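You operate a simulated robot arm through the tools that you are given. There is no shell and no other tool.

The job below is to be done with a simulated robot arm. You get a single attempt, and the scene is never put back.

## Task
Give motor Y58 its test run with the speed dial at 2000, then stop it.
Fine: clamp it, push the socket on with the power off, shut the guard; wait for the verdict; after STOP leave all as it is, power on.

The check looks at the end state, three seconds after you hand in, the way a careful person would. Anything else that was tipped, shoved, dropped, spilled or broken makes it a failure.

## Robot
A 6-joint arm with a two-finger gripper, fixed in place. Base frame: the origin is at the foot of the arm, x ahead of it, y to its left, z up. Lengths are in mm, angles in degrees, forces in N, time in s.
Its first joint turns from -166.0 to 166.0 degrees. Payload 2.45 kg.
The tool frame sits at the grasp point between the pads (the TCP): z along the fingers, y along the line on which they close. The tips reach 20 mm beyond it. Largest opening 140 mm; the body of the gripper starts 168 mm behind the TCP.
Orientation is that of the tool frame in the base frame, as [roll, pitch, yaw] about the fixed x, y, z axes, in that order (R = Rz(yaw) Ry(pitch) Rx(roll)). With the fingers straight down and closing along the base's y, the tool's x points along the base's -x, its y along +y and its z along -z.

## Interface
- The arm moves only by the tool nudge_tool. Its argument "series" is a list of rows, each an object of numbers (a shift or turn left out is 0, a gripper value left out holds the last): "dx", "dy", "dz": the shift along the tool's x, y, z in mm; "rx", "ry", "rz": the turn, a rotation vector about the tool's x, y, z in degrees; "grip": the finger opening in mm, from 0 to 140. In form: [{"dx": .., "dy": .., "dz": .., "rx": .., "ry": .., "rz": .., "grip": ..}, ...]. A call has 1 to 20 rows; each row is the pose to reach, as a shift and turn from the pose commanded when the call began, along the tool's axes at that moment. A row lasts 0.2 s, in which the tool goes at most 50 mm and 8.6 degrees; a call with a longer step from one row to the next is refused whole, and so is a gripper value outside its range. Where a pose cannot be reached the arm comes as near as it can. A force on the tool above 90 N (or 10 N above the force at the start of the call, whichever is more), or a blocked arm, ends the call early, and 0.2 s more pass. The fingers move at their own pace (about 45 mm/s each) and stop on an object; they squeeze with about 44 N. The grip force told is the motor's: it shows also when the fingers shut on nothing. Time passes only in rows, and 0.2 s behind the last, so rows that repeat a pose let the fingers close. The reply holds the time, the measured pose of the TCP, the force on the tool along the base axes, the opening and the grip force, in the units named above and with some noise, with the torque about the TCP (base axes, N m) and any sound that the robot's microphone picked up.
- Cameras (640 x 400 px; columns grow to the right, rows downward): "scene" is fixed at [49.1, 651.5, 1608.7]; the picture's right is [-0.55, -0.84, 0.00], its down [-0.41, 0.27, -0.87] and it looks along [0.73, -0.48, -0.48] (base axes); focal length 317 px, centre (320, 200). "wrist" rides on the gripper at [78, 11, -209] in the tool frame; the picture's right is [-0.14, 0.99, 0.00], its down [-0.92, -0.13, -0.37] and it looks along [-0.37, -0.05, 0.93] (tool axes); focal length 280 px, centre (320, 200). There is no depth. A picture from a camera that has moved, and an enlarged one, comes with that camera's place and axes in the base frame and with its lens.
- grab_frame(camera): a new picture of that camera. No time passes.
- close_up(camera, box): a new picture of the part [left, top, right, bottom] of that camera's present view, enlarged. No time passes.
- sign_off(): hands the job in; it is judged then, once.

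Places have to be worked out from the pictures, the camera data and where the tool is seen. Open the gripper and draw the arm clear of the work before you hand the job in, unless the task says otherwise.

The tools are called by a JSON object that holds its "api" and its "payload". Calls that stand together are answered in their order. nudge_tool: Moves the arm, as the interface text tells. Its arguments: {"type":"object","properties":{"series":{"type":"array","items":{"type":"object","properties":{"dx":{"type":"number"},"dy":{"type":"number"},"dz":{"type":"number"},"rx":{"type":"number"},"ry":{"type":"number"},"rz":{"type":"number"},"grip":{"type":"number"}}}}},"required":["series"]} The other tools are called the same way: grab_frame (camera) takes a picture; close_up (camera, box) takes an enlarged picture of a part of a camera's view; sign_off () hands the job in.

At the start:

```text
time_s: 0.0
position: [684.6, -91.6, 1328.9]
tool_rot: [-180.0, 0.0, -180.0]
contact_force: [-0.1, -0.3, -0.5]
moment: [-0.02, -0.01, 0.03]
grip_width: 140.3
finger_force: 0.0
```

scene: 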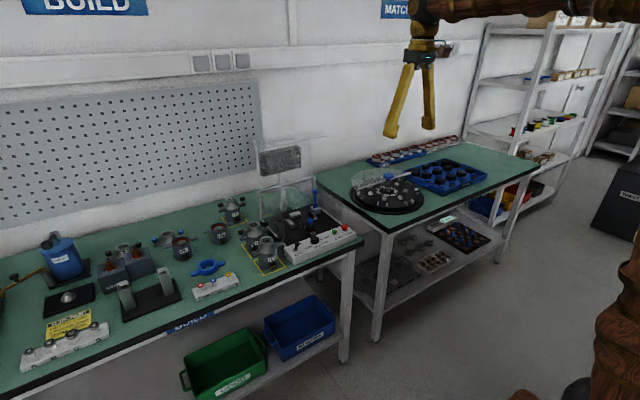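
wrist: 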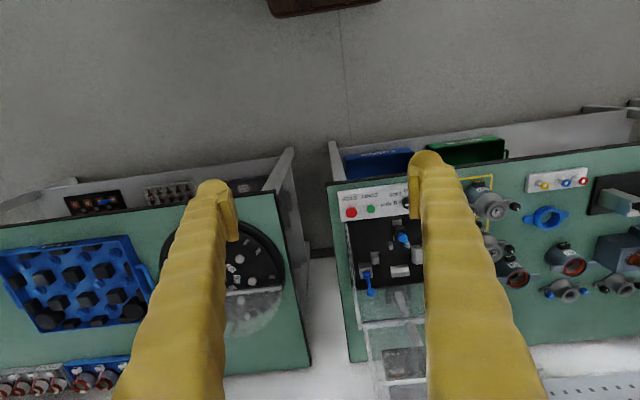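

I begin by looking closely at the test station and the motors to find labels and controls.

{"api": "close_up", "payload": {"camera": "scene", "box": [240, 130, 380, 280]}}

{"api": "close_up", "payload": {"camera": "scene", "box": [140, 180, 300, 300]}}

{"api": "close_up", "payload": {"camera": "wrist", "box": [320, 130, 640, 400]}}

{"api": "close_up", "payload": {"camera": "scene", "box": [0, 220, 200, 380]}}

```text
2.67 times, centred on (310, 205) of scene
camera zoom: at [49.1, 651.5, 1608.7], right [-0.55, -0.84, 0.0], down [-0.41, 0.27, -0.87], along [0.73, -0.48, -0.48], focal length 846 px, centre (347, 187)
```

zoom: 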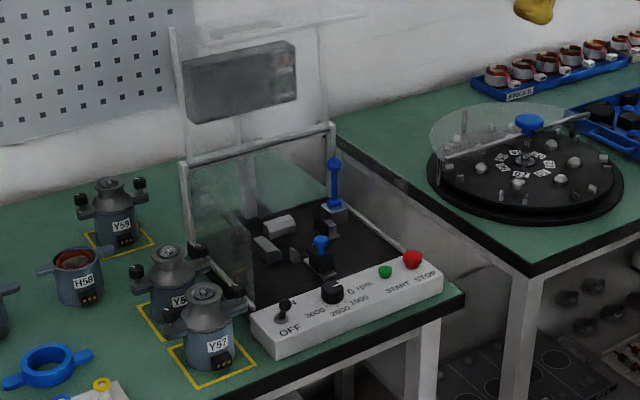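

```text
3.33 times, centred on (220, 240) of scene
camera zoom: at [49.1, 651.5, 1608.7], right [-0.55, -0.84, 0.0], down [-0.41, 0.27, -0.87], along [0.73, -0.48, -0.48], focal length 1058 px, centre (653, 67)
```

zoom: 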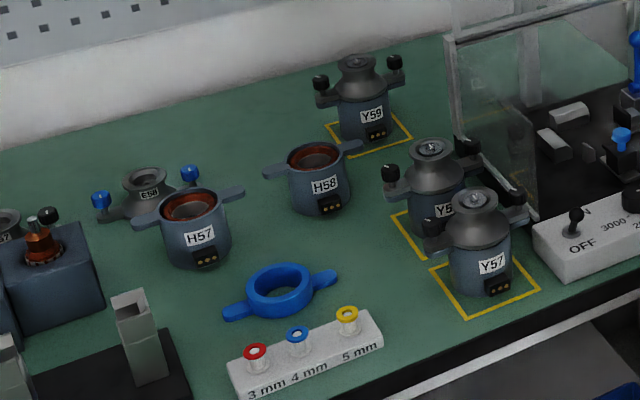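

```text
1.48 times, centred on (480, 265) of wrist
camera zoom: at [607.3, -81.0, 1537.1], right [0.14, 0.99, 0.0], down [0.92, -0.13, 0.37], along [0.37, -0.05, -0.93], focal length 415 px, centre (83, 104)
```

zoom: 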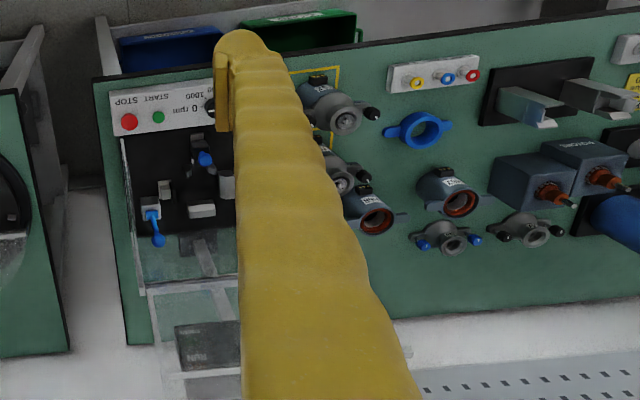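

```text
2.50 times, centred on (100, 300) of scene
camera zoom: at [49.1, 651.5, 1608.7], right [-0.55, -0.84, 0.0], down [-0.41, 0.27, -0.87], along [0.73, -0.48, -0.48], focal length 794 px, centre (870, -50)
```

zoom: 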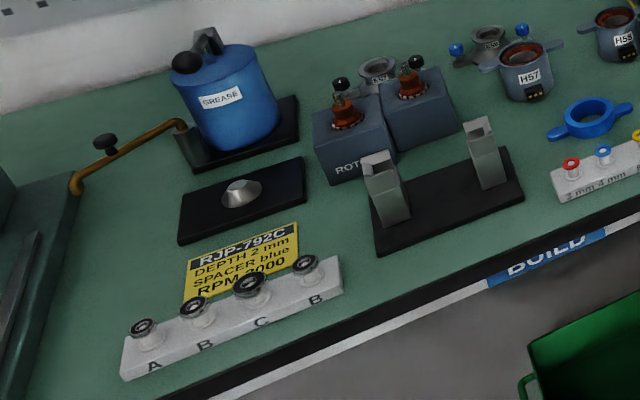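

Closer views of the label of the middle motor and of the tester's fittings.

{"api": "close_up", "payload": {"camera": "scene", "box": [235, 215, 291, 275]}}

{"api": "close_up", "payload": {"camera": "scene", "box": [270, 170, 360, 266]}}

{"api": "close_up", "payload": {"camera": "wrist", "box": [330, 170, 430, 270]}}

{"api": "close_up", "payload": {"camera": "scene", "box": [210, 190, 260, 230]}}

```text
6.67 times, centred on (263, 245) of scene
camera zoom: at [49.1, 651.5, 1608.7], right [-0.55, -0.84, 0.0], down [-0.41, 0.27, -0.87], along [0.73, -0.48, -0.48], focal length 2116 px, centre (700, -100)
```

zoom: 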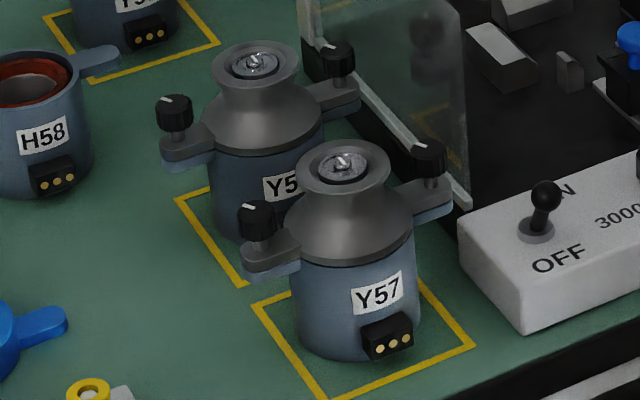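

```text
4.17 times, centred on (315, 218) of scene
camera zoom: at [49.1, 651.5, 1608.7], right [-0.55, -0.84, 0.0], down [-0.41, 0.27, -0.87], along [0.73, -0.48, -0.48], focal length 1323 px, centre (341, 125)
```

zoom: 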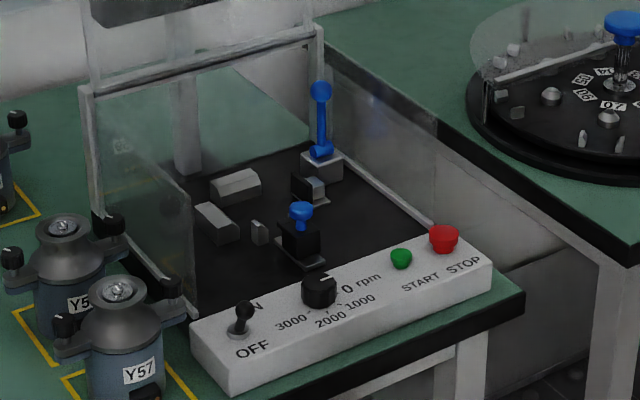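

```text
4.00 times, centred on (380, 220) of wrist
camera zoom: at [607.3, -81.0, 1537.1], right [0.14, 0.99, 0.0], down [0.92, -0.13, 0.37], along [0.37, -0.05, -0.93], focal length 1122 px, centre (80, 120)
```

zoom: 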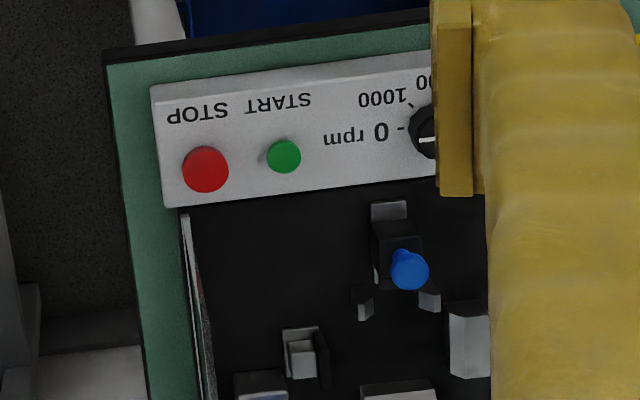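

```text
10.00 times, centred on (235, 210) of scene
camera zoom: at [49.1, 651.5, 1608.7], right [-0.55, -0.84, 0.0], down [-0.41, 0.27, -0.87], along [0.73, -0.48, -0.48], focal length 3174 px, centre (1170, 100)
```

zoom: 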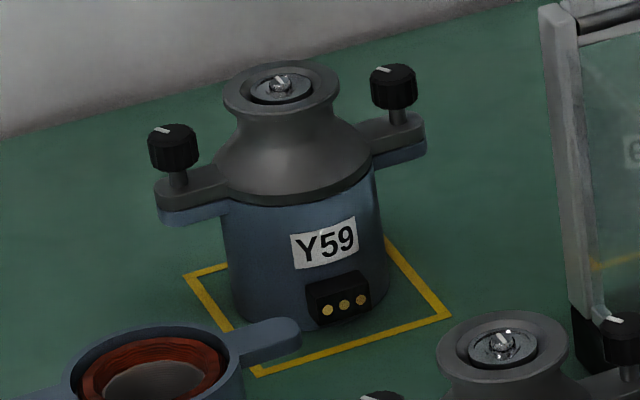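

Rough triangulation: bench top z≈813, red STOP near (922,-42,863), Y57 about (936,305), Y58 about (1053,303), socket knob about (995,80,898). I move sideways at the safe height to view the tester from above.

{"api": "nudge_tool", "payload": {"series": [{"dx": -20, "dy": 35}, {"dx": -40, "dy": 70}, {"dx": -60, "dy": 105}, {"dx": -80, "dy": 140}, {"dx": -100, "dy": 175}, {"dx": -120, "dy": 210}, {"dx": -130, "dy": 240}, {"dx": -130, "dy": 240}]}}

{"api": "grab_frame", "payload": {"camera": "wrist"}}

{"api": "grab_frame", "payload": {"camera": "scene"}}

```text
time_s: 1.8
position: [815.4, 146.5, 1329.2]
tool_rot: [180.0, 0.0, 180.0]
contact_force: [0.4, 0.6, 0.9]
moment: [0.02, 0.03, 0.04]
grip_width: 140.0
finger_force: 0.0
```

```text
taken
camera wrist: at [736.7, 156.9, 1537.2], right [0.14, 0.99, 0.0], down [0.92, -0.13, 0.37], along [0.37, -0.05, -0.93], focal length 280 px, centre (320, 200)
```

wrist: 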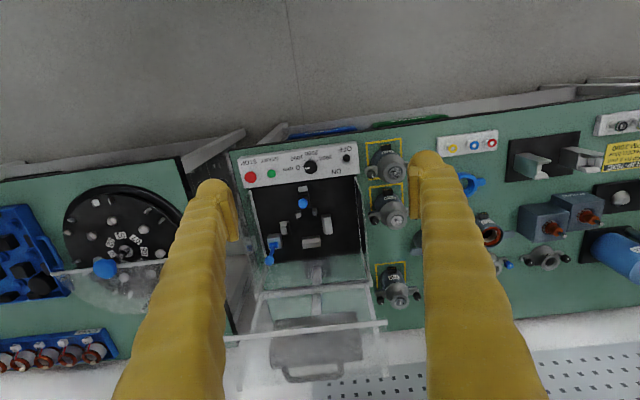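

```text
taken
```

scene: 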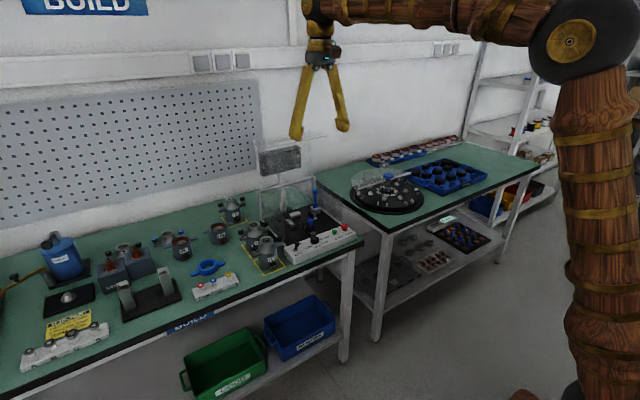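

The tester is now in the wrist view between the fingers; I enlarge it and the motors.

{"api": "close_up", "payload": {"camera": "wrist", "box": [230, 135, 420, 260]}}

{"api": "close_up", "payload": {"camera": "wrist", "box": [250, 170, 350, 275]}}

{"api": "close_up", "payload": {"camera": "wrist", "box": [355, 130, 435, 240]}}

{"api": "close_up", "payload": {"camera": "wrist", "box": [220, 240, 420, 390]}}

```text
3.20 times, centred on (325, 198) of wrist
camera zoom: at [736.7, 156.9, 1537.2], right [0.14, 0.99, 0.0], down [0.92, -0.13, 0.37], along [0.37, -0.05, -0.93], focal length 897 px, centre (304, 208)
```

zoom: 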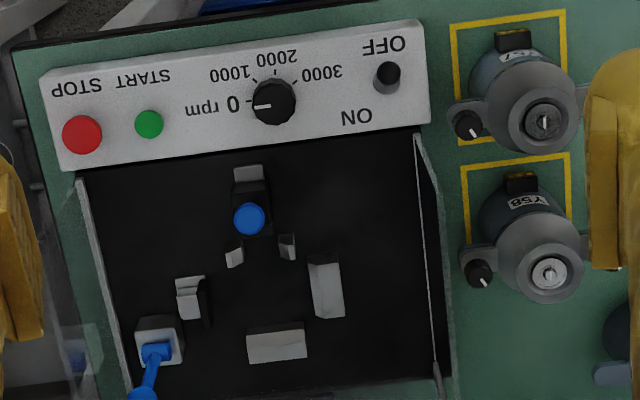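

```text
3.81 times, centred on (300, 222) of wrist
camera zoom: at [736.7, 156.9, 1537.2], right [0.14, 0.99, 0.0], down [0.92, -0.13, 0.37], along [0.37, -0.05, -0.93], focal length 1068 px, centre (396, 114)
```

zoom: 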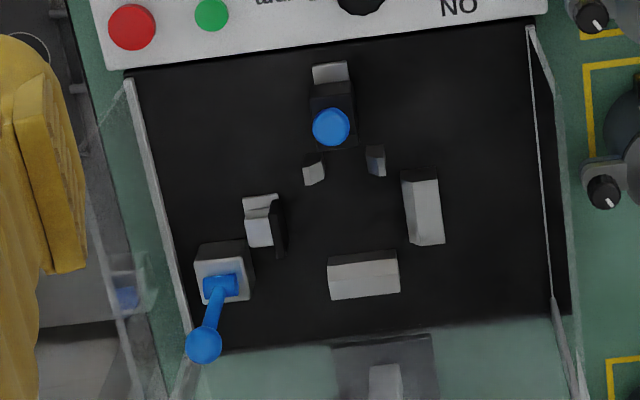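

```text
3.64 times, centred on (395, 185) of wrist
camera zoom: at [736.7, 156.9, 1537.2], right [0.14, 0.99, 0.0], down [0.92, -0.13, 0.37], along [0.37, -0.05, -0.93], focal length 1020 px, centre (47, 254)
```

zoom: 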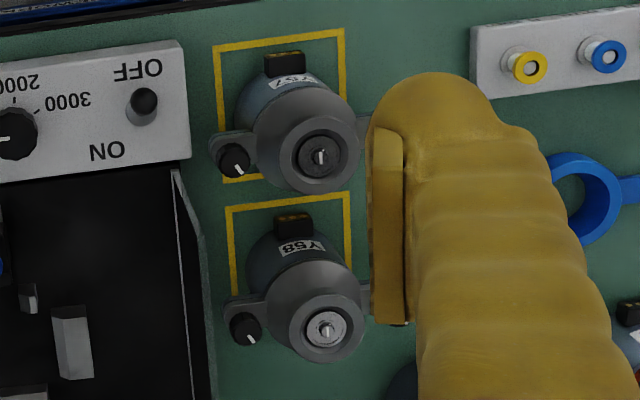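

```text
2.67 times, centred on (320, 315) of wrist
camera zoom: at [736.7, 156.9, 1537.2], right [0.14, 0.99, 0.0], down [0.92, -0.13, 0.37], along [0.37, -0.05, -0.93], focal length 748 px, centre (320, -107)
```

zoom: 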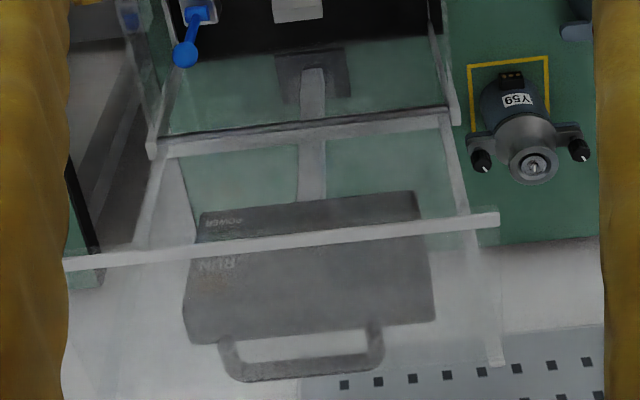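

The middle motor reads Y58, axis near (1062,300), top z≈920. I need the guard's geometry, so I enlarge the guard in the scene view.

{"api": "close_up", "payload": {"camera": "scene", "box": [250, 125, 330, 175]}}

{"api": "close_up", "payload": {"camera": "scene", "box": [255, 165, 351, 225]}}

{"api": "close_up", "payload": {"camera": "wrist", "box": [225, 300, 400, 400]}}

```text
8.00 times, centred on (290, 150) of scene
camera zoom: at [49.1, 651.5, 1608.7], right [-0.55, -0.84, 0.0], down [-0.41, 0.27, -0.87], along [0.73, -0.48, -0.48], focal length 2539 px, centre (560, 600)
```

zoom: 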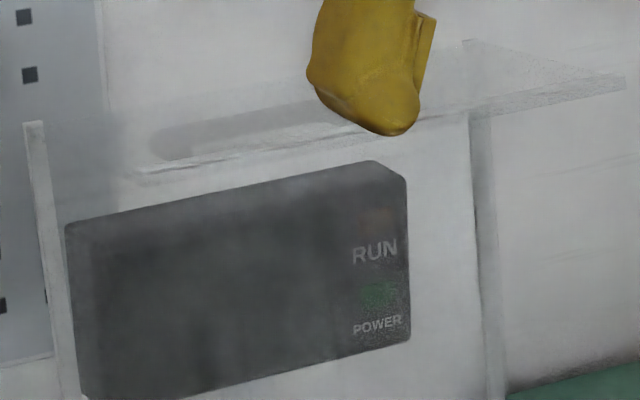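

```text
6.67 times, centred on (303, 195) of scene
camera zoom: at [49.1, 651.5, 1608.7], right [-0.55, -0.84, 0.0], down [-0.41, 0.27, -0.87], along [0.73, -0.48, -0.48], focal length 2116 px, centre (433, 233)
```

zoom: 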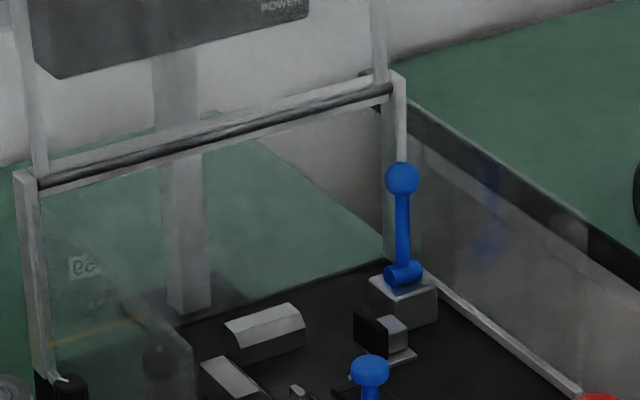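

```text
3.66 times, centred on (312, 350) of wrist
camera zoom: at [736.7, 156.9, 1537.2], right [0.14, 0.99, 0.0], down [0.92, -0.13, 0.37], along [0.37, -0.05, -0.93], focal length 1025 px, centre (347, -349)
```

zoom: 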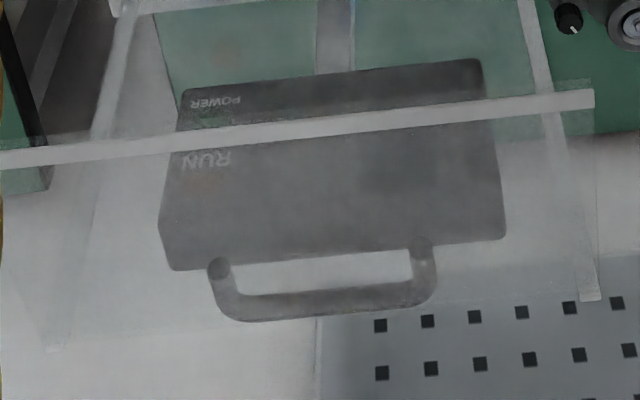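

The guard is an L-shaped lid hinged at the rear (x≈1190, z≈983), its front panel now jutting forward at z≈1232 to x≈1061. I move in closer, staying short of that panel, to study the nest, lever and socket.

{"api": "nudge_tool", "payload": {"series": [{"dx": -25, "dy": -10, "dz": 27}, {"dx": -52, "dy": -20, "dz": 56}, {"dx": -79, "dy": -30, "dz": 86}, {"dx": -106, "dy": -41, "dz": 115}, {"dx": -135, "dy": -53, "dz": 147}, {"dx": -165, "dy": -66, "dz": 179}, {"dx": -165, "dy": -66, "dz": 179}]}}

{"api": "grab_frame", "payload": {"camera": "wrist"}}

{"api": "close_up", "payload": {"camera": "wrist", "box": [200, 100, 440, 300]}}

```text
time_s: 3.4
position: [979.5, 82.0, 1147.8]
tool_rot: [179.9, 0.1, -179.9]
contact_force: [0.3, 0.4, 0.7]
moment: [0.03, 0.03, 0.0]
grip_width: 140.0
finger_force: 0.1
```

```text
taken
camera wrist: at [900.9, 92.2, 1355.3], right [0.14, 0.99, 0.0], down [0.92, -0.13, 0.37], along [0.37, -0.05, -0.93], focal length 280 px, centre (320, 200)
```

wrist: 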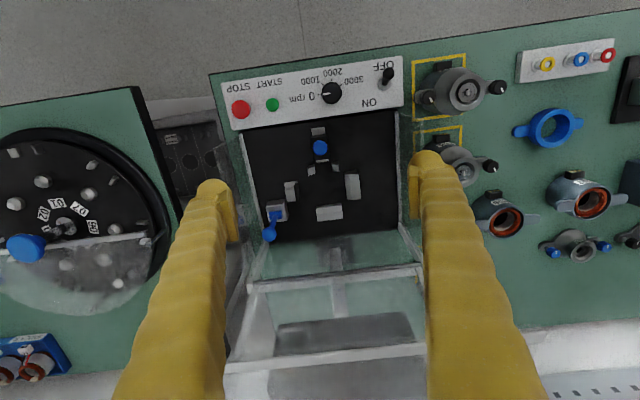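

```text
2.00 times, centred on (320, 200) of wrist
camera zoom: at [900.9, 92.2, 1355.3], right [0.14, 0.99, 0.0], down [0.92, -0.13, 0.37], along [0.37, -0.05, -0.93], focal length 561 px, centre (320, 200)
```

zoom: 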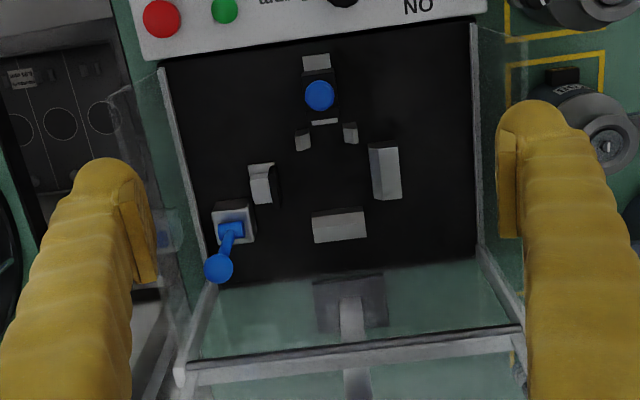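

The nest's fittings are clear; I enlarge the clamp, lever and socket, and the control row.

{"api": "close_up", "payload": {"camera": "wrist", "box": [255, 135, 375, 250]}}

{"api": "close_up", "payload": {"camera": "wrist", "box": [225, 60, 405, 140]}}

{"api": "close_up", "payload": {"camera": "wrist", "box": [250, 180, 310, 245]}}

{"api": "close_up", "payload": {"camera": "scene", "box": [300, 180, 350, 215]}}

{"api": "close_up", "payload": {"camera": "scene", "box": [275, 215, 365, 270]}}

```text
3.48 times, centred on (315, 192) of wrist
camera zoom: at [900.9, 92.2, 1355.3], right [0.14, 0.99, 0.0], down [0.92, -0.13, 0.37], along [0.37, -0.05, -0.93], focal length 975 px, centre (337, 226)
```

zoom: 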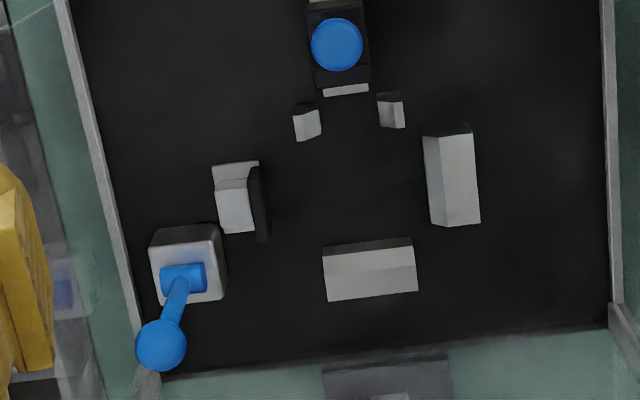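

```text
3.56 times, centred on (315, 100) of wrist
camera zoom: at [900.9, 92.2, 1355.3], right [0.14, 0.99, 0.0], down [0.92, -0.13, 0.37], along [0.37, -0.05, -0.93], focal length 997 px, centre (338, 556)
```

zoom: 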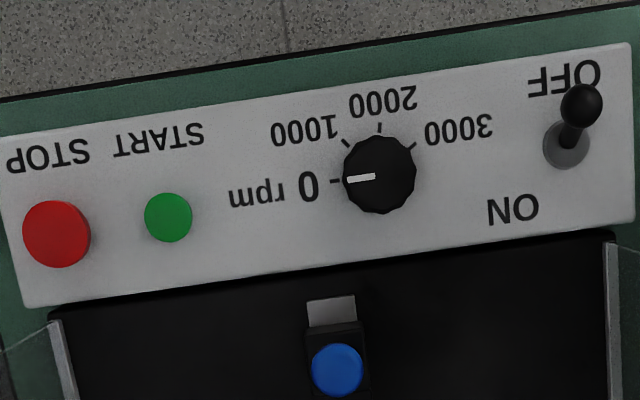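

```text
6.15 times, centred on (280, 212) of wrist
camera zoom: at [900.9, 92.2, 1355.3], right [0.14, 0.99, 0.0], down [0.92, -0.13, 0.37], along [0.37, -0.05, -0.93], focal length 1726 px, centre (566, 123)
```

zoom: 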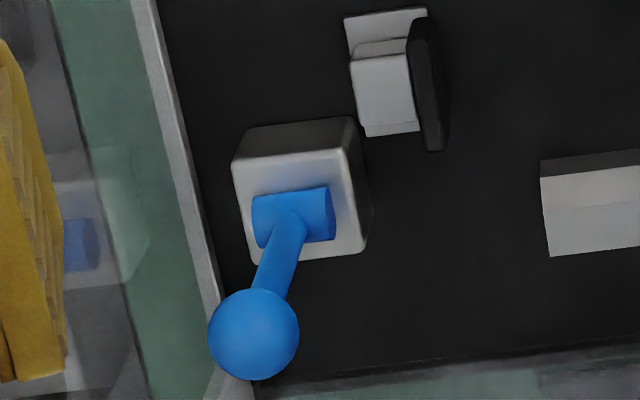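

```text
11.43 times, centred on (325, 198) of scene
camera zoom: at [49.1, 651.5, 1608.7], right [-0.55, -0.84, 0.0], down [-0.41, 0.27, -0.87], along [0.73, -0.48, -0.48], focal length 3628 px, centre (263, 229)
```

zoom: 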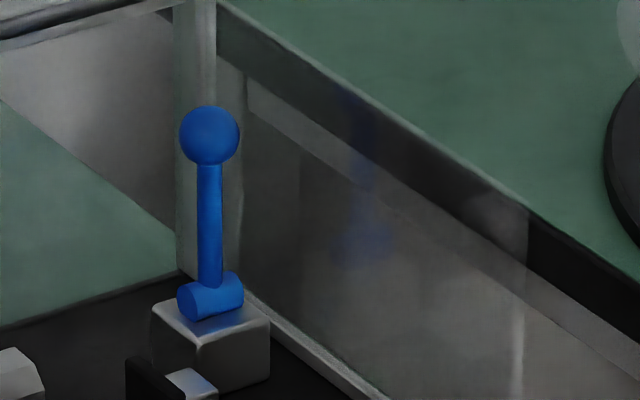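

```text
7.11 times, centred on (320, 242) of scene
camera zoom: at [49.1, 651.5, 1608.7], right [-0.55, -0.84, 0.0], down [-0.41, 0.27, -0.87], along [0.73, -0.48, -0.48], focal length 2257 px, centre (320, -102)
```

zoom: 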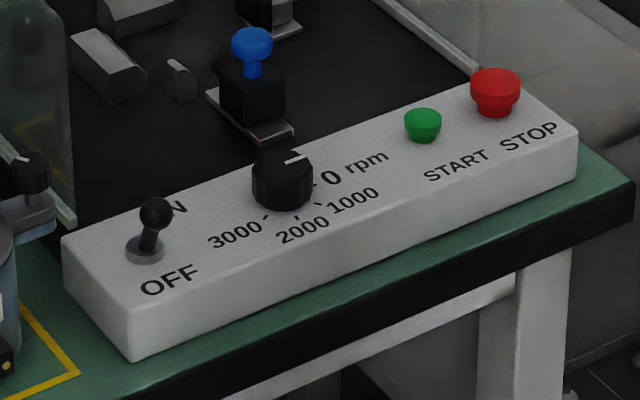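

Power is OFF, dial at 0, lever upright at about (1111,-22) with ball z≈950, swinging about the y axis. Next I look closely at Y58 from nearer.

{"api": "nudge_tool", "payload": {"series": [{"dx": 4, "dy": 42, "dz": 8}, {"dx": 8, "dy": 84, "dz": 16}, {"dx": 12, "dy": 126, "dz": 24}, {"dx": 16, "dy": 168, "dz": 32}, {"dx": 20, "dy": 218, "dz": 48}, {"dx": 20, "dy": 218, "dz": 48}]}}

{"api": "grab_frame", "payload": {"camera": "wrist"}}

{"api": "close_up", "payload": {"camera": "wrist", "box": [240, 100, 400, 200]}}

{"api": "close_up", "payload": {"camera": "wrist", "box": [240, 180, 400, 280]}}

```text
refused: row 5 steps farther than a row can; nothing moved
```

```text
taken
camera wrist: at [900.9, 92.2, 1355.3], right [0.14, 0.99, 0.0], down [0.92, -0.13, 0.37], along [0.37, -0.05, -0.93], focal length 280 px, centre (320, 200)
```

wrist: 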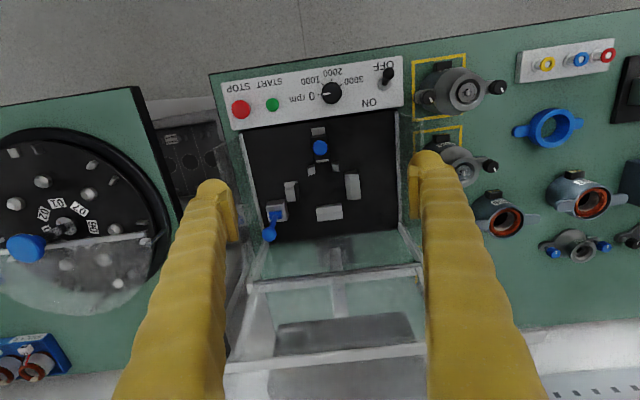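

```text
4.00 times, centred on (320, 150) of wrist
camera zoom: at [900.9, 92.2, 1355.3], right [0.14, 0.99, 0.0], down [0.92, -0.13, 0.37], along [0.37, -0.05, -0.93], focal length 1122 px, centre (320, 400)
```

zoom: 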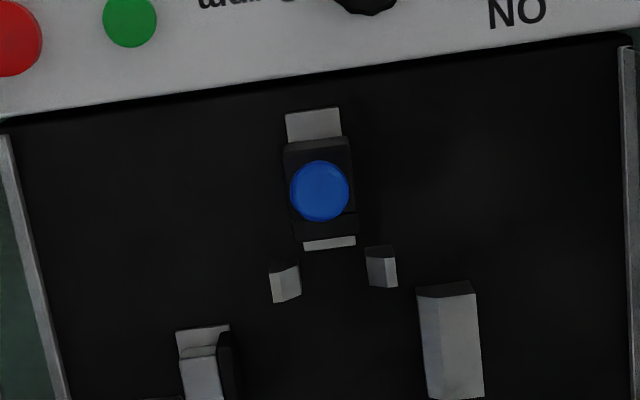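

```text
4.00 times, centred on (320, 230) of wrist
camera zoom: at [900.9, 92.2, 1355.3], right [0.14, 0.99, 0.0], down [0.92, -0.13, 0.37], along [0.37, -0.05, -0.93], focal length 1122 px, centre (320, 80)
```

zoom: 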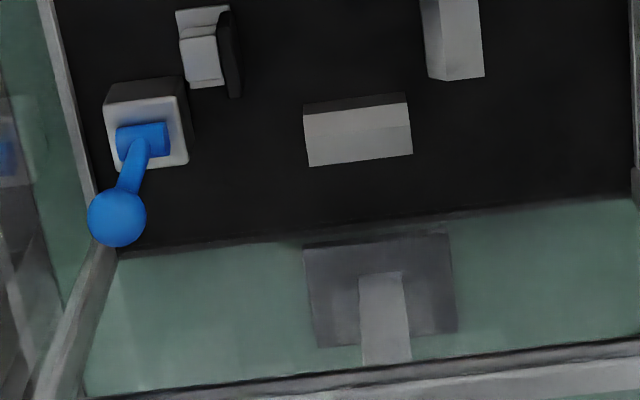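

That call was refused for one row too long; nothing moved. I repeat it with shorter steps.

{"api": "nudge_tool", "payload": {"series": [{"dx": 4, "dy": 38, "dz": 8}, {"dx": 8, "dy": 76, "dz": 16}, {"dx": 12, "dy": 114, "dz": 24}, {"dx": 16, "dy": 150, "dz": 32}, {"dx": 20, "dy": 186, "dz": 40}, {"dx": 20, "dy": 218, "dz": 48}, {"dx": 20, "dy": 218, "dz": 48}]}}

{"api": "grab_frame", "payload": {"camera": "wrist"}}

{"api": "close_up", "payload": {"camera": "wrist", "box": [240, 100, 400, 200]}}

{"api": "close_up", "payload": {"camera": "wrist", "box": [240, 170, 400, 270]}}

```text
time_s: 5.0
position: [961.2, 300.9, 1100.1]
tool_rot: [179.9, 0.1, 179.9]
contact_force: [0.8, -0.5, -0.8]
moment: [0.0, 0.0, -0.03]
grip_width: 140.2
finger_force: 0.1
```

```text
taken
camera wrist: at [882.2, 311.1, 1309.0], right [0.14, 0.99, 0.0], down [0.92, -0.13, 0.37], along [0.37, -0.05, -0.93], focal length 280 px, centre (320, 200)
```

wrist: 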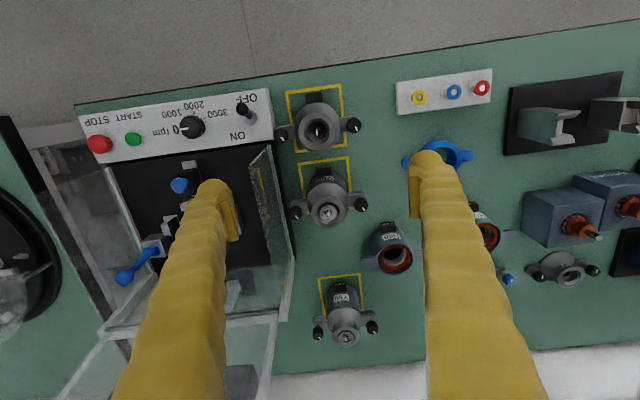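

```text
4.00 times, centred on (320, 150) of wrist
camera zoom: at [882.2, 311.1, 1309.0], right [0.14, 0.99, 0.0], down [0.92, -0.13, 0.37], along [0.37, -0.05, -0.93], focal length 1122 px, centre (320, 400)
```

zoom: 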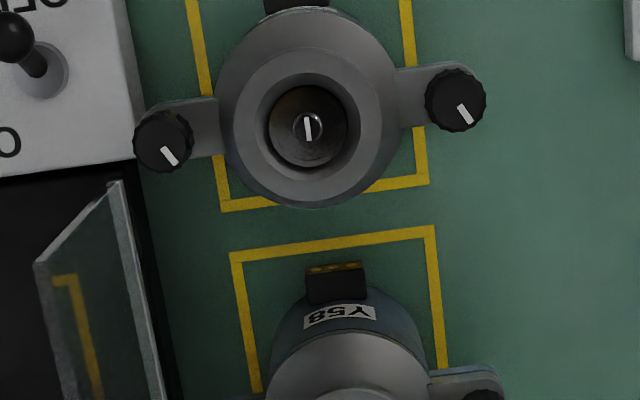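

```text
4.00 times, centred on (320, 220) of wrist
camera zoom: at [882.2, 311.1, 1309.0], right [0.14, 0.99, 0.0], down [0.92, -0.13, 0.37], along [0.37, -0.05, -0.93], focal length 1122 px, centre (320, 120)
```

zoom: 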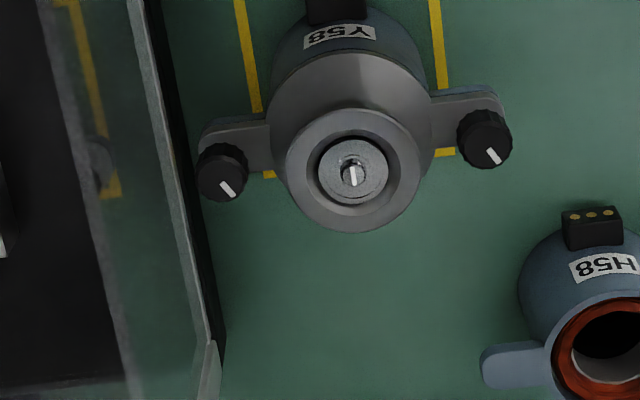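

Y58 confirmed, axis ≈(1060,299), top flange r≈25 at z≈920, knobs along y at r≈52. I plan to grip its top flange with the tool yawed 35° and tilted 30°, which gives reach and clears knobs and the open guard; first the yaw while narrowing the fingers.

{"api": "nudge_tool", "payload": {"series": [{"rz": -7, "grip": 72}, {"rz": -14, "grip": 72}, {"rz": -21, "grip": 72}, {"rz": -28, "grip": 72}, {"rz": -35, "grip": 72}, {"rz": -35, "grip": 72}]}}

{"api": "nudge_tool", "payload": {"series": [{"ry": -7.5}, {"ry": -15}, {"ry": -22.5}, {"ry": -30}, {"ry": -30}]}}

{"api": "grab_frame", "payload": {"camera": "wrist"}}

{"api": "grab_frame", "payload": {"camera": "scene"}}

```text
time_s: 6.4
position: [961.4, 301.0, 1101.3]
tool_rot: [-180.0, 0.0, -144.8]
contact_force: [-0.7, -0.1, 0.0]
moment: [0.01, -0.03, 0.0]
grip_width: 72.1
finger_force: 0.1
```

```text
time_s: 7.6
position: [960.0, 299.9, 1100.5]
tool_rot: [-179.9, 30.1, -144.9]
contact_force: [-0.2, 0.1, 0.6]
moment: [0.02, -0.01, 0.01]
grip_width: 72.1
finger_force: 0.0
```

```text
taken
camera wrist: at [812.9, 209.8, 1242.4], right [-0.47, 0.88, 0.07], down [0.57, 0.25, 0.78], along [0.67, 0.41, -0.62], focal length 280 px, centre (320, 200)
```

wrist: 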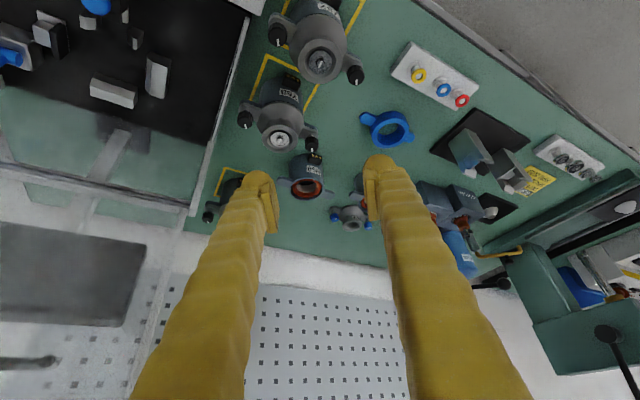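

```text
taken
```

scene: 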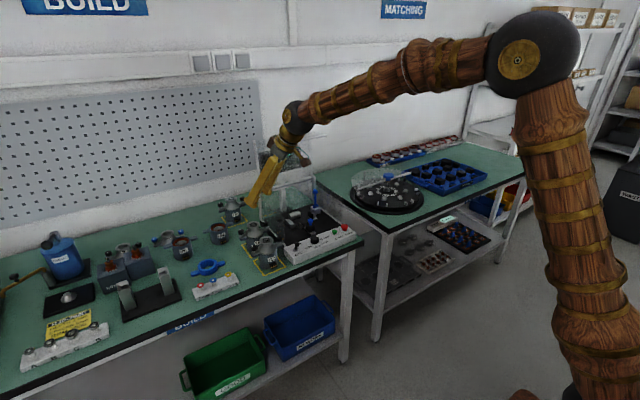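

Orientation is as planned (pitch 30, yaw 35). I move to a staging point straight above Y58, TCP about (1060,299,1000), to check reach.

{"api": "nudge_tool", "payload": {"series": [{"dx": -5, "dy": -14.5, "dz": 32}, {"dx": -10, "dy": -29, "dz": 64}, {"dx": -15, "dy": -43.5, "dz": 96}, {"dx": -20.4, "dy": -58.2, "dz": 127.3}, {"dx": -20.4, "dy": -58.2, "dz": 127.3}]}}

{"api": "grab_frame", "payload": {"camera": "wrist"}}

{"api": "close_up", "payload": {"camera": "wrist", "box": [240, 100, 400, 200]}}

{"api": "close_up", "payload": {"camera": "scene", "box": [220, 120, 340, 280]}}

```text
time_s: 8.8
position: [1062.4, 303.6, 1000.5]
tool_rot: [-180.0, 30.1, -144.9]
contact_force: [-0.3, 0.1, 0.2]
moment: [0.0, -0.01, -0.04]
grip_width: 72.0
finger_force: 0.2
```

```text
taken
camera wrist: at [914.2, 212.4, 1142.6], right [-0.47, 0.88, 0.07], down [0.58, 0.25, 0.78], along [0.67, 0.41, -0.62], focal length 280 px, centre (320, 200)
```

wrist: 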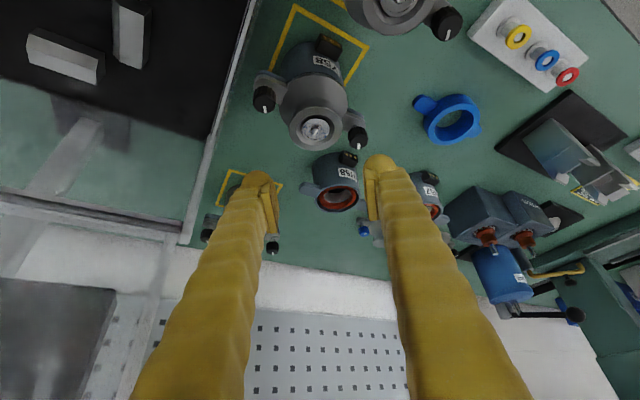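

```text
4.00 times, centred on (320, 150) of wrist
camera zoom: at [914.2, 212.4, 1142.6], right [-0.47, 0.88, 0.07], down [0.58, 0.25, 0.78], along [0.67, 0.41, -0.62], focal length 1122 px, centre (320, 400)
```

zoom: 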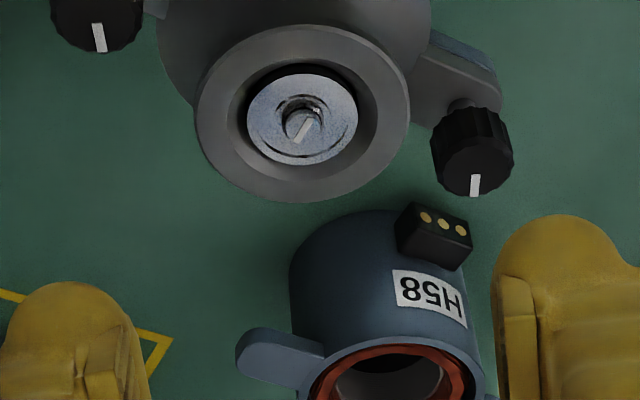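

```text
2.50 times, centred on (280, 200) of scene
camera zoom: at [49.1, 651.5, 1608.7], right [-0.55, -0.84, 0.0], down [-0.41, 0.27, -0.87], along [0.73, -0.48, -0.48], focal length 794 px, centre (420, 200)
```

zoom: 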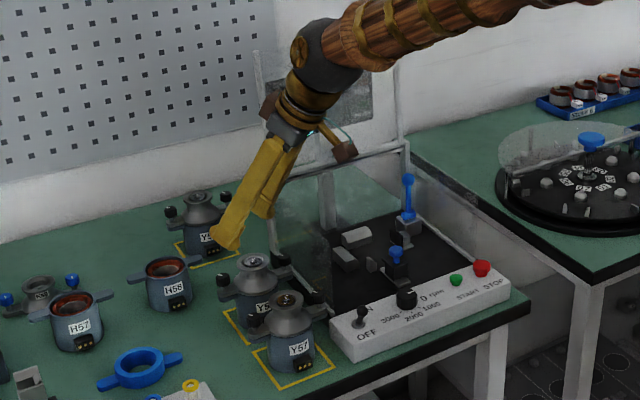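

Reach is fine. Flange centre from this view ≈(1058,302), earlier (1060,299). I lower to TCP z≈958, tips still above the flange, and check centring between fingers.

{"api": "nudge_tool", "payload": {"series": [{"dx": 12, "dy": -0.5, "dz": 17.5}, {"dx": 24.3, "dy": -0.9, "dz": 35}, {"dx": 24.3, "dy": -0.9, "dz": 35}]}}

{"api": "grab_frame", "payload": {"camera": "wrist"}}

{"api": "close_up", "payload": {"camera": "wrist", "box": [240, 120, 400, 220]}}

{"api": "close_up", "payload": {"camera": "scene", "box": [230, 190, 294, 240]}}

```text
time_s: 9.6
position: [1058.3, 299.1, 957.8]
tool_rot: [180.0, 30.0, -145.0]
contact_force: [-0.7, 0.2, 0.0]
moment: [0.02, 0.0, -0.02]
grip_width: 71.9
finger_force: 0.2
```

```text
taken
camera wrist: at [911.2, 209.2, 1099.2], right [-0.47, 0.88, 0.07], down [0.58, 0.25, 0.78], along [0.67, 0.41, -0.62], focal length 280 px, centre (320, 200)
```

wrist: 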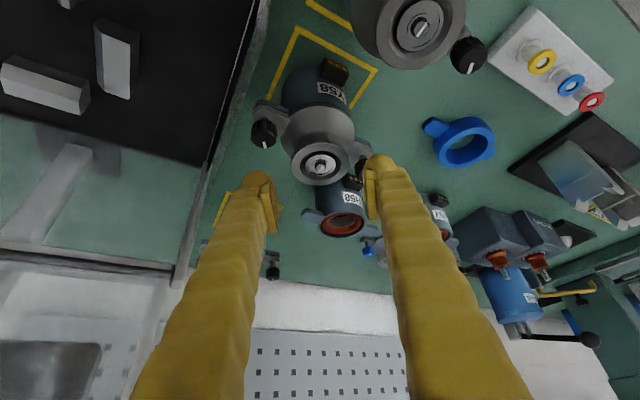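

```text
4.00 times, centred on (320, 170) of wrist
camera zoom: at [911.2, 209.2, 1099.2], right [-0.47, 0.88, 0.07], down [0.58, 0.25, 0.78], along [0.67, 0.41, -0.62], focal length 1122 px, centre (320, 320)
```

zoom: 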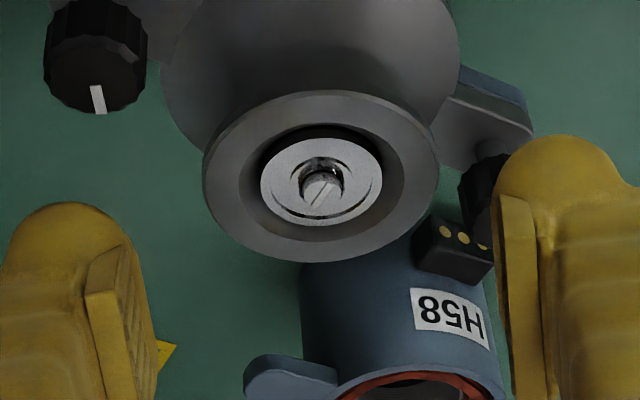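

```text
8.00 times, centred on (262, 215) of scene
camera zoom: at [49.1, 651.5, 1608.7], right [-0.55, -0.84, 0.0], down [-0.41, 0.27, -0.87], along [0.73, -0.48, -0.48], focal length 2539 px, centre (784, 80)
```

zoom: 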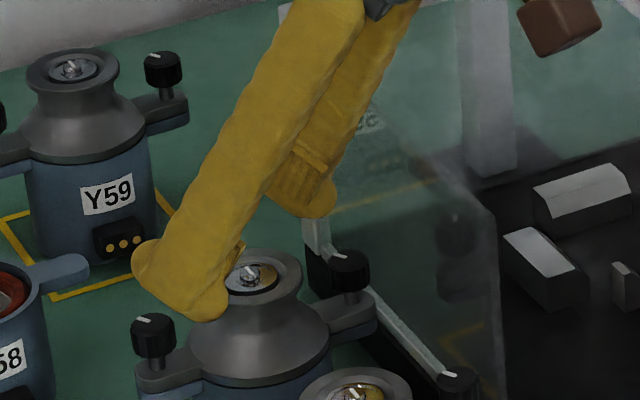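

Flange centre ≈(1059.4,301.5,920), radius ≈25.7, well centred between the fingers. I lower to TCP z≈929 with 1–2 mm correction, keeping fingers open.

{"api": "nudge_tool", "payload": {"series": [{"dx": 6, "dy": 1.5, "dz": 13}, {"dx": 12.4, "dy": 1.5, "dz": 26.3}, {"dx": 12.4, "dy": 1.5, "dz": 26.3}]}}

{"api": "close_up", "payload": {"camera": "wrist", "box": [240, 130, 400, 230]}}

{"api": "close_up", "payload": {"camera": "scene", "box": [230, 200, 294, 250]}}

```text
time_s: 10.4
position: [1061.2, 300.3, 931.7]
tool_rot: [-179.9, 30.1, -145.0]
contact_force: [-2.7, 0.7, 21.2]
moment: [1.03, 0.28, 0.13]
grip_width: 75.2
finger_force: 2.8
```

```text
4.00 times, centred on (320, 180) of wrist
camera zoom: at [912.2, 211.2, 1072.1], right [-0.47, 0.88, 0.07], down [0.57, 0.25, 0.78], along [0.67, 0.41, -0.62], focal length 1122 px, centre (320, 280)
```

zoom: 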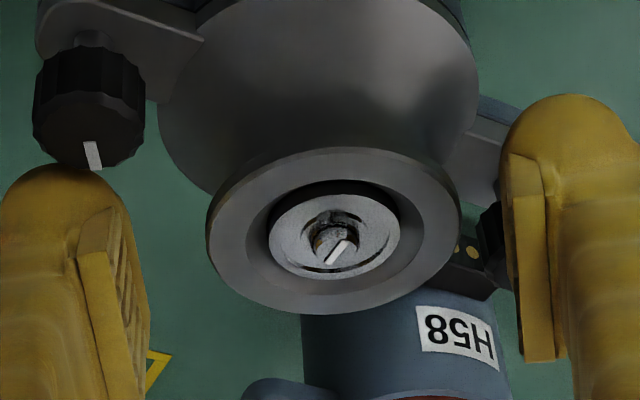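

```text
8.00 times, centred on (262, 225) of scene
camera zoom: at [49.1, 651.5, 1608.7], right [-0.55, -0.84, 0.0], down [-0.41, 0.27, -0.87], along [0.73, -0.48, -0.48], focal length 2539 px, centre (784, 0)
```

zoom: 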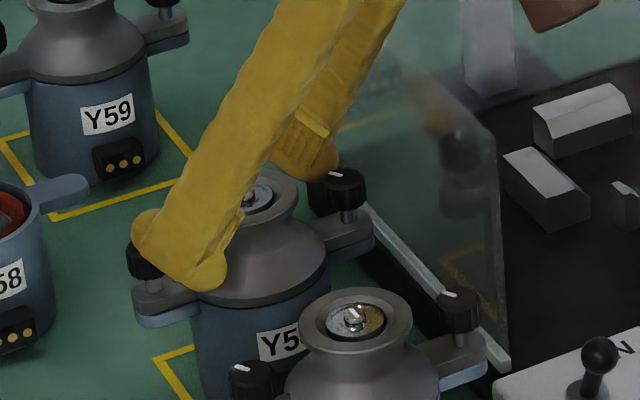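

The +y finger tip touched the motor's knob (21 N up, at about (-13,+49) mm). I back up 30 mm and turn a further 15° in yaw so the fingers pass well clear of the knobs.

{"api": "nudge_tool", "payload": {"series": [{"dx": -7.5, "dz": -13}, {"dx": -15, "dz": -26}, {"dx": -15, "dz": -26, "rx": -3.75, "rz": -6.5}, {"dx": -15, "dz": -26, "rx": -7.5, "rz": -13}, {"dx": -15, "dz": -26, "rx": -7.5, "rz": -13}]}}

{"api": "grab_frame", "payload": {"camera": "wrist"}}

{"api": "close_up", "payload": {"camera": "wrist", "box": [240, 120, 400, 220]}}

{"api": "close_up", "payload": {"camera": "scene", "box": [230, 190, 294, 240]}}

```text
time_s: 11.6
position: [1057.8, 300.4, 961.2]
tool_rot: [180.0, 30.0, -129.8]
contact_force: [-0.3, 0.4, -0.7]
moment: [-0.04, 0.02, 0.02]
grip_width: 71.9
finger_force: 0.1
```

```text
taken
camera wrist: at [938.9, 174.0, 1101.4], right [-0.68, 0.73, 0.07], down [0.49, 0.39, 0.78], along [0.54, 0.57, -0.62], focal length 280 px, centre (320, 200)
```

wrist: 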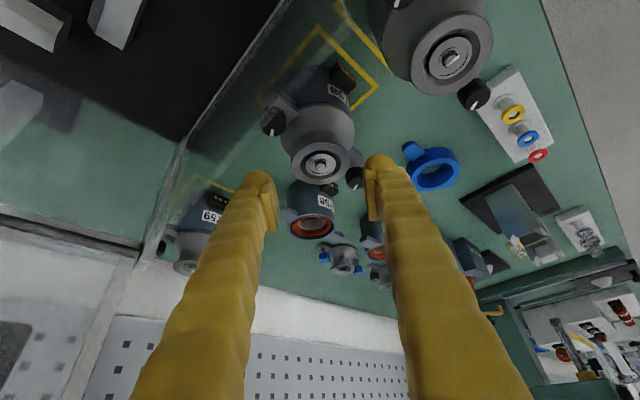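

```text
4.00 times, centred on (320, 170) of wrist
camera zoom: at [938.9, 174.0, 1101.4], right [-0.68, 0.73, 0.07], down [0.49, 0.39, 0.78], along [0.54, 0.57, -0.62], focal length 1122 px, centre (320, 320)
```

zoom: 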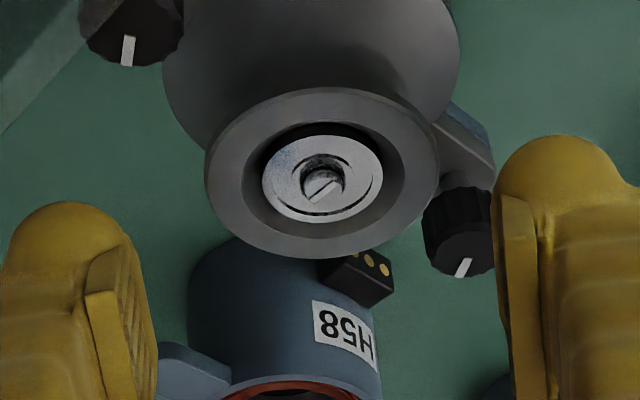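

```text
8.00 times, centred on (262, 215) of scene
camera zoom: at [49.1, 651.5, 1608.7], right [-0.55, -0.84, 0.0], down [-0.41, 0.27, -0.87], along [0.73, -0.48, -0.48], focal length 2539 px, centre (784, 80)
```

zoom: 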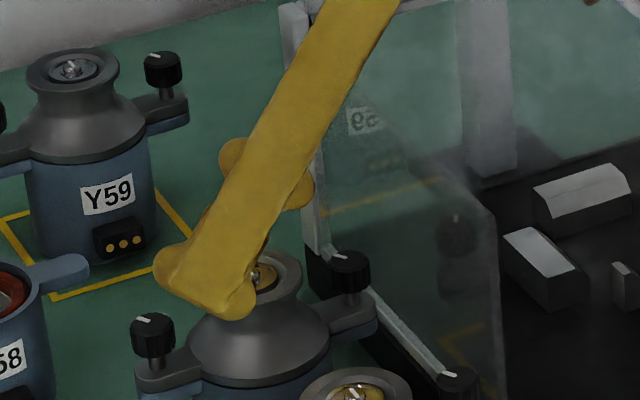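

The knob is now clear of the finger's path. I lower again to TCP z≈927 with small centring corrections, fingers at 66.

{"api": "nudge_tool", "payload": {"series": [{"dx": 5, "dy": 1.8, "dz": 11, "grip": 66}, {"dx": 9.5, "dy": 1.8, "dz": 21.5, "grip": 66}, {"dx": 13.8, "dy": 1.8, "dz": 31.3, "grip": 66}, {"dx": 13.8, "dy": 1.8, "dz": 31.3, "grip": 66}]}}

{"api": "close_up", "payload": {"camera": "wrist", "box": [240, 130, 400, 230]}}

{"api": "close_up", "payload": {"camera": "scene", "box": [230, 200, 294, 250]}}

```text
time_s: 12.6
position: [1059.5, 304.5, 925.2]
tool_rot: [-180.0, 30.1, -130.0]
contact_force: [-0.6, -0.2, -0.4]
moment: [0.0, 0.01, -0.02]
grip_width: 65.7
finger_force: 0.1
```

```text
4.00 times, centred on (320, 180) of wrist
camera zoom: at [940.2, 178.1, 1067.3], right [-0.68, 0.73, 0.07], down [0.49, 0.39, 0.78], along [0.54, 0.57, -0.62], focal length 1122 px, centre (320, 280)
```

zoom: 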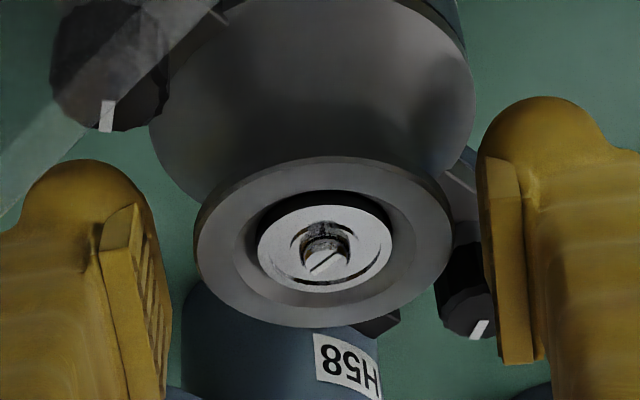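

```text
8.00 times, centred on (262, 225) of scene
camera zoom: at [49.1, 651.5, 1608.7], right [-0.55, -0.84, 0.0], down [-0.41, 0.27, -0.87], along [0.73, -0.48, -0.48], focal length 2539 px, centre (784, 0)
```

zoom: 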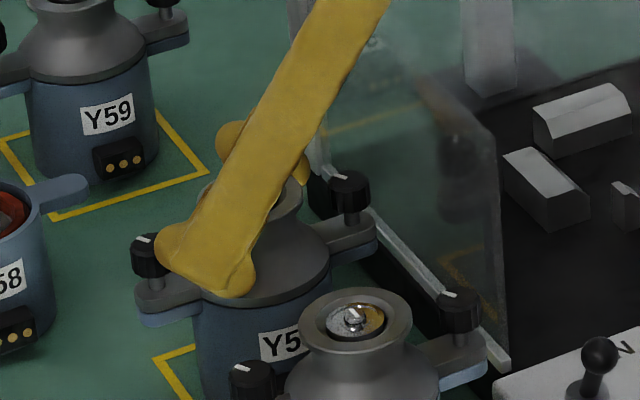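

No contact and the flange sits centrally between the pads. I close the gripper on the flange.

{"api": "nudge_tool", "payload": {"series": [{"grip": 54}, {"grip": 46}, {"grip": 40}, {"grip": 40}]}}

{"api": "close_up", "payload": {"camera": "wrist", "box": [240, 130, 400, 230]}}

```text
time_s: 13.6
position: [1060.2, 304.6, 926.0]
tool_rot: [180.0, 30.0, -129.9]
contact_force: [-1.7, 3.0, 1.3]
moment: [0.12, -0.1, 0.05]
grip_width: 48.1
finger_force: 43.9
```

```text
4.00 times, centred on (320, 180) of wrist
camera zoom: at [940.2, 178.1, 1067.6], right [-0.68, 0.73, 0.07], down [0.49, 0.39, 0.78], along [0.54, 0.57, -0.62], focal length 1122 px, centre (320, 280)
```

zoom: 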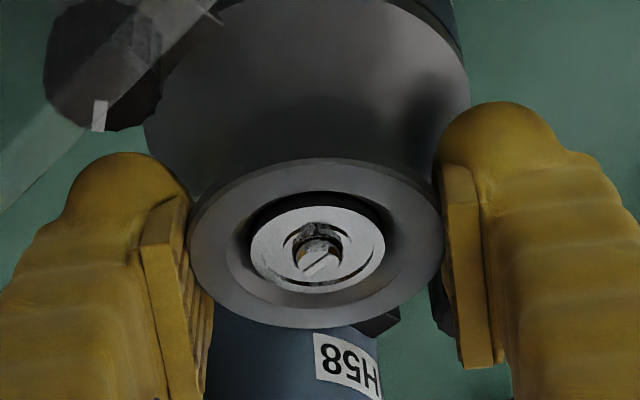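

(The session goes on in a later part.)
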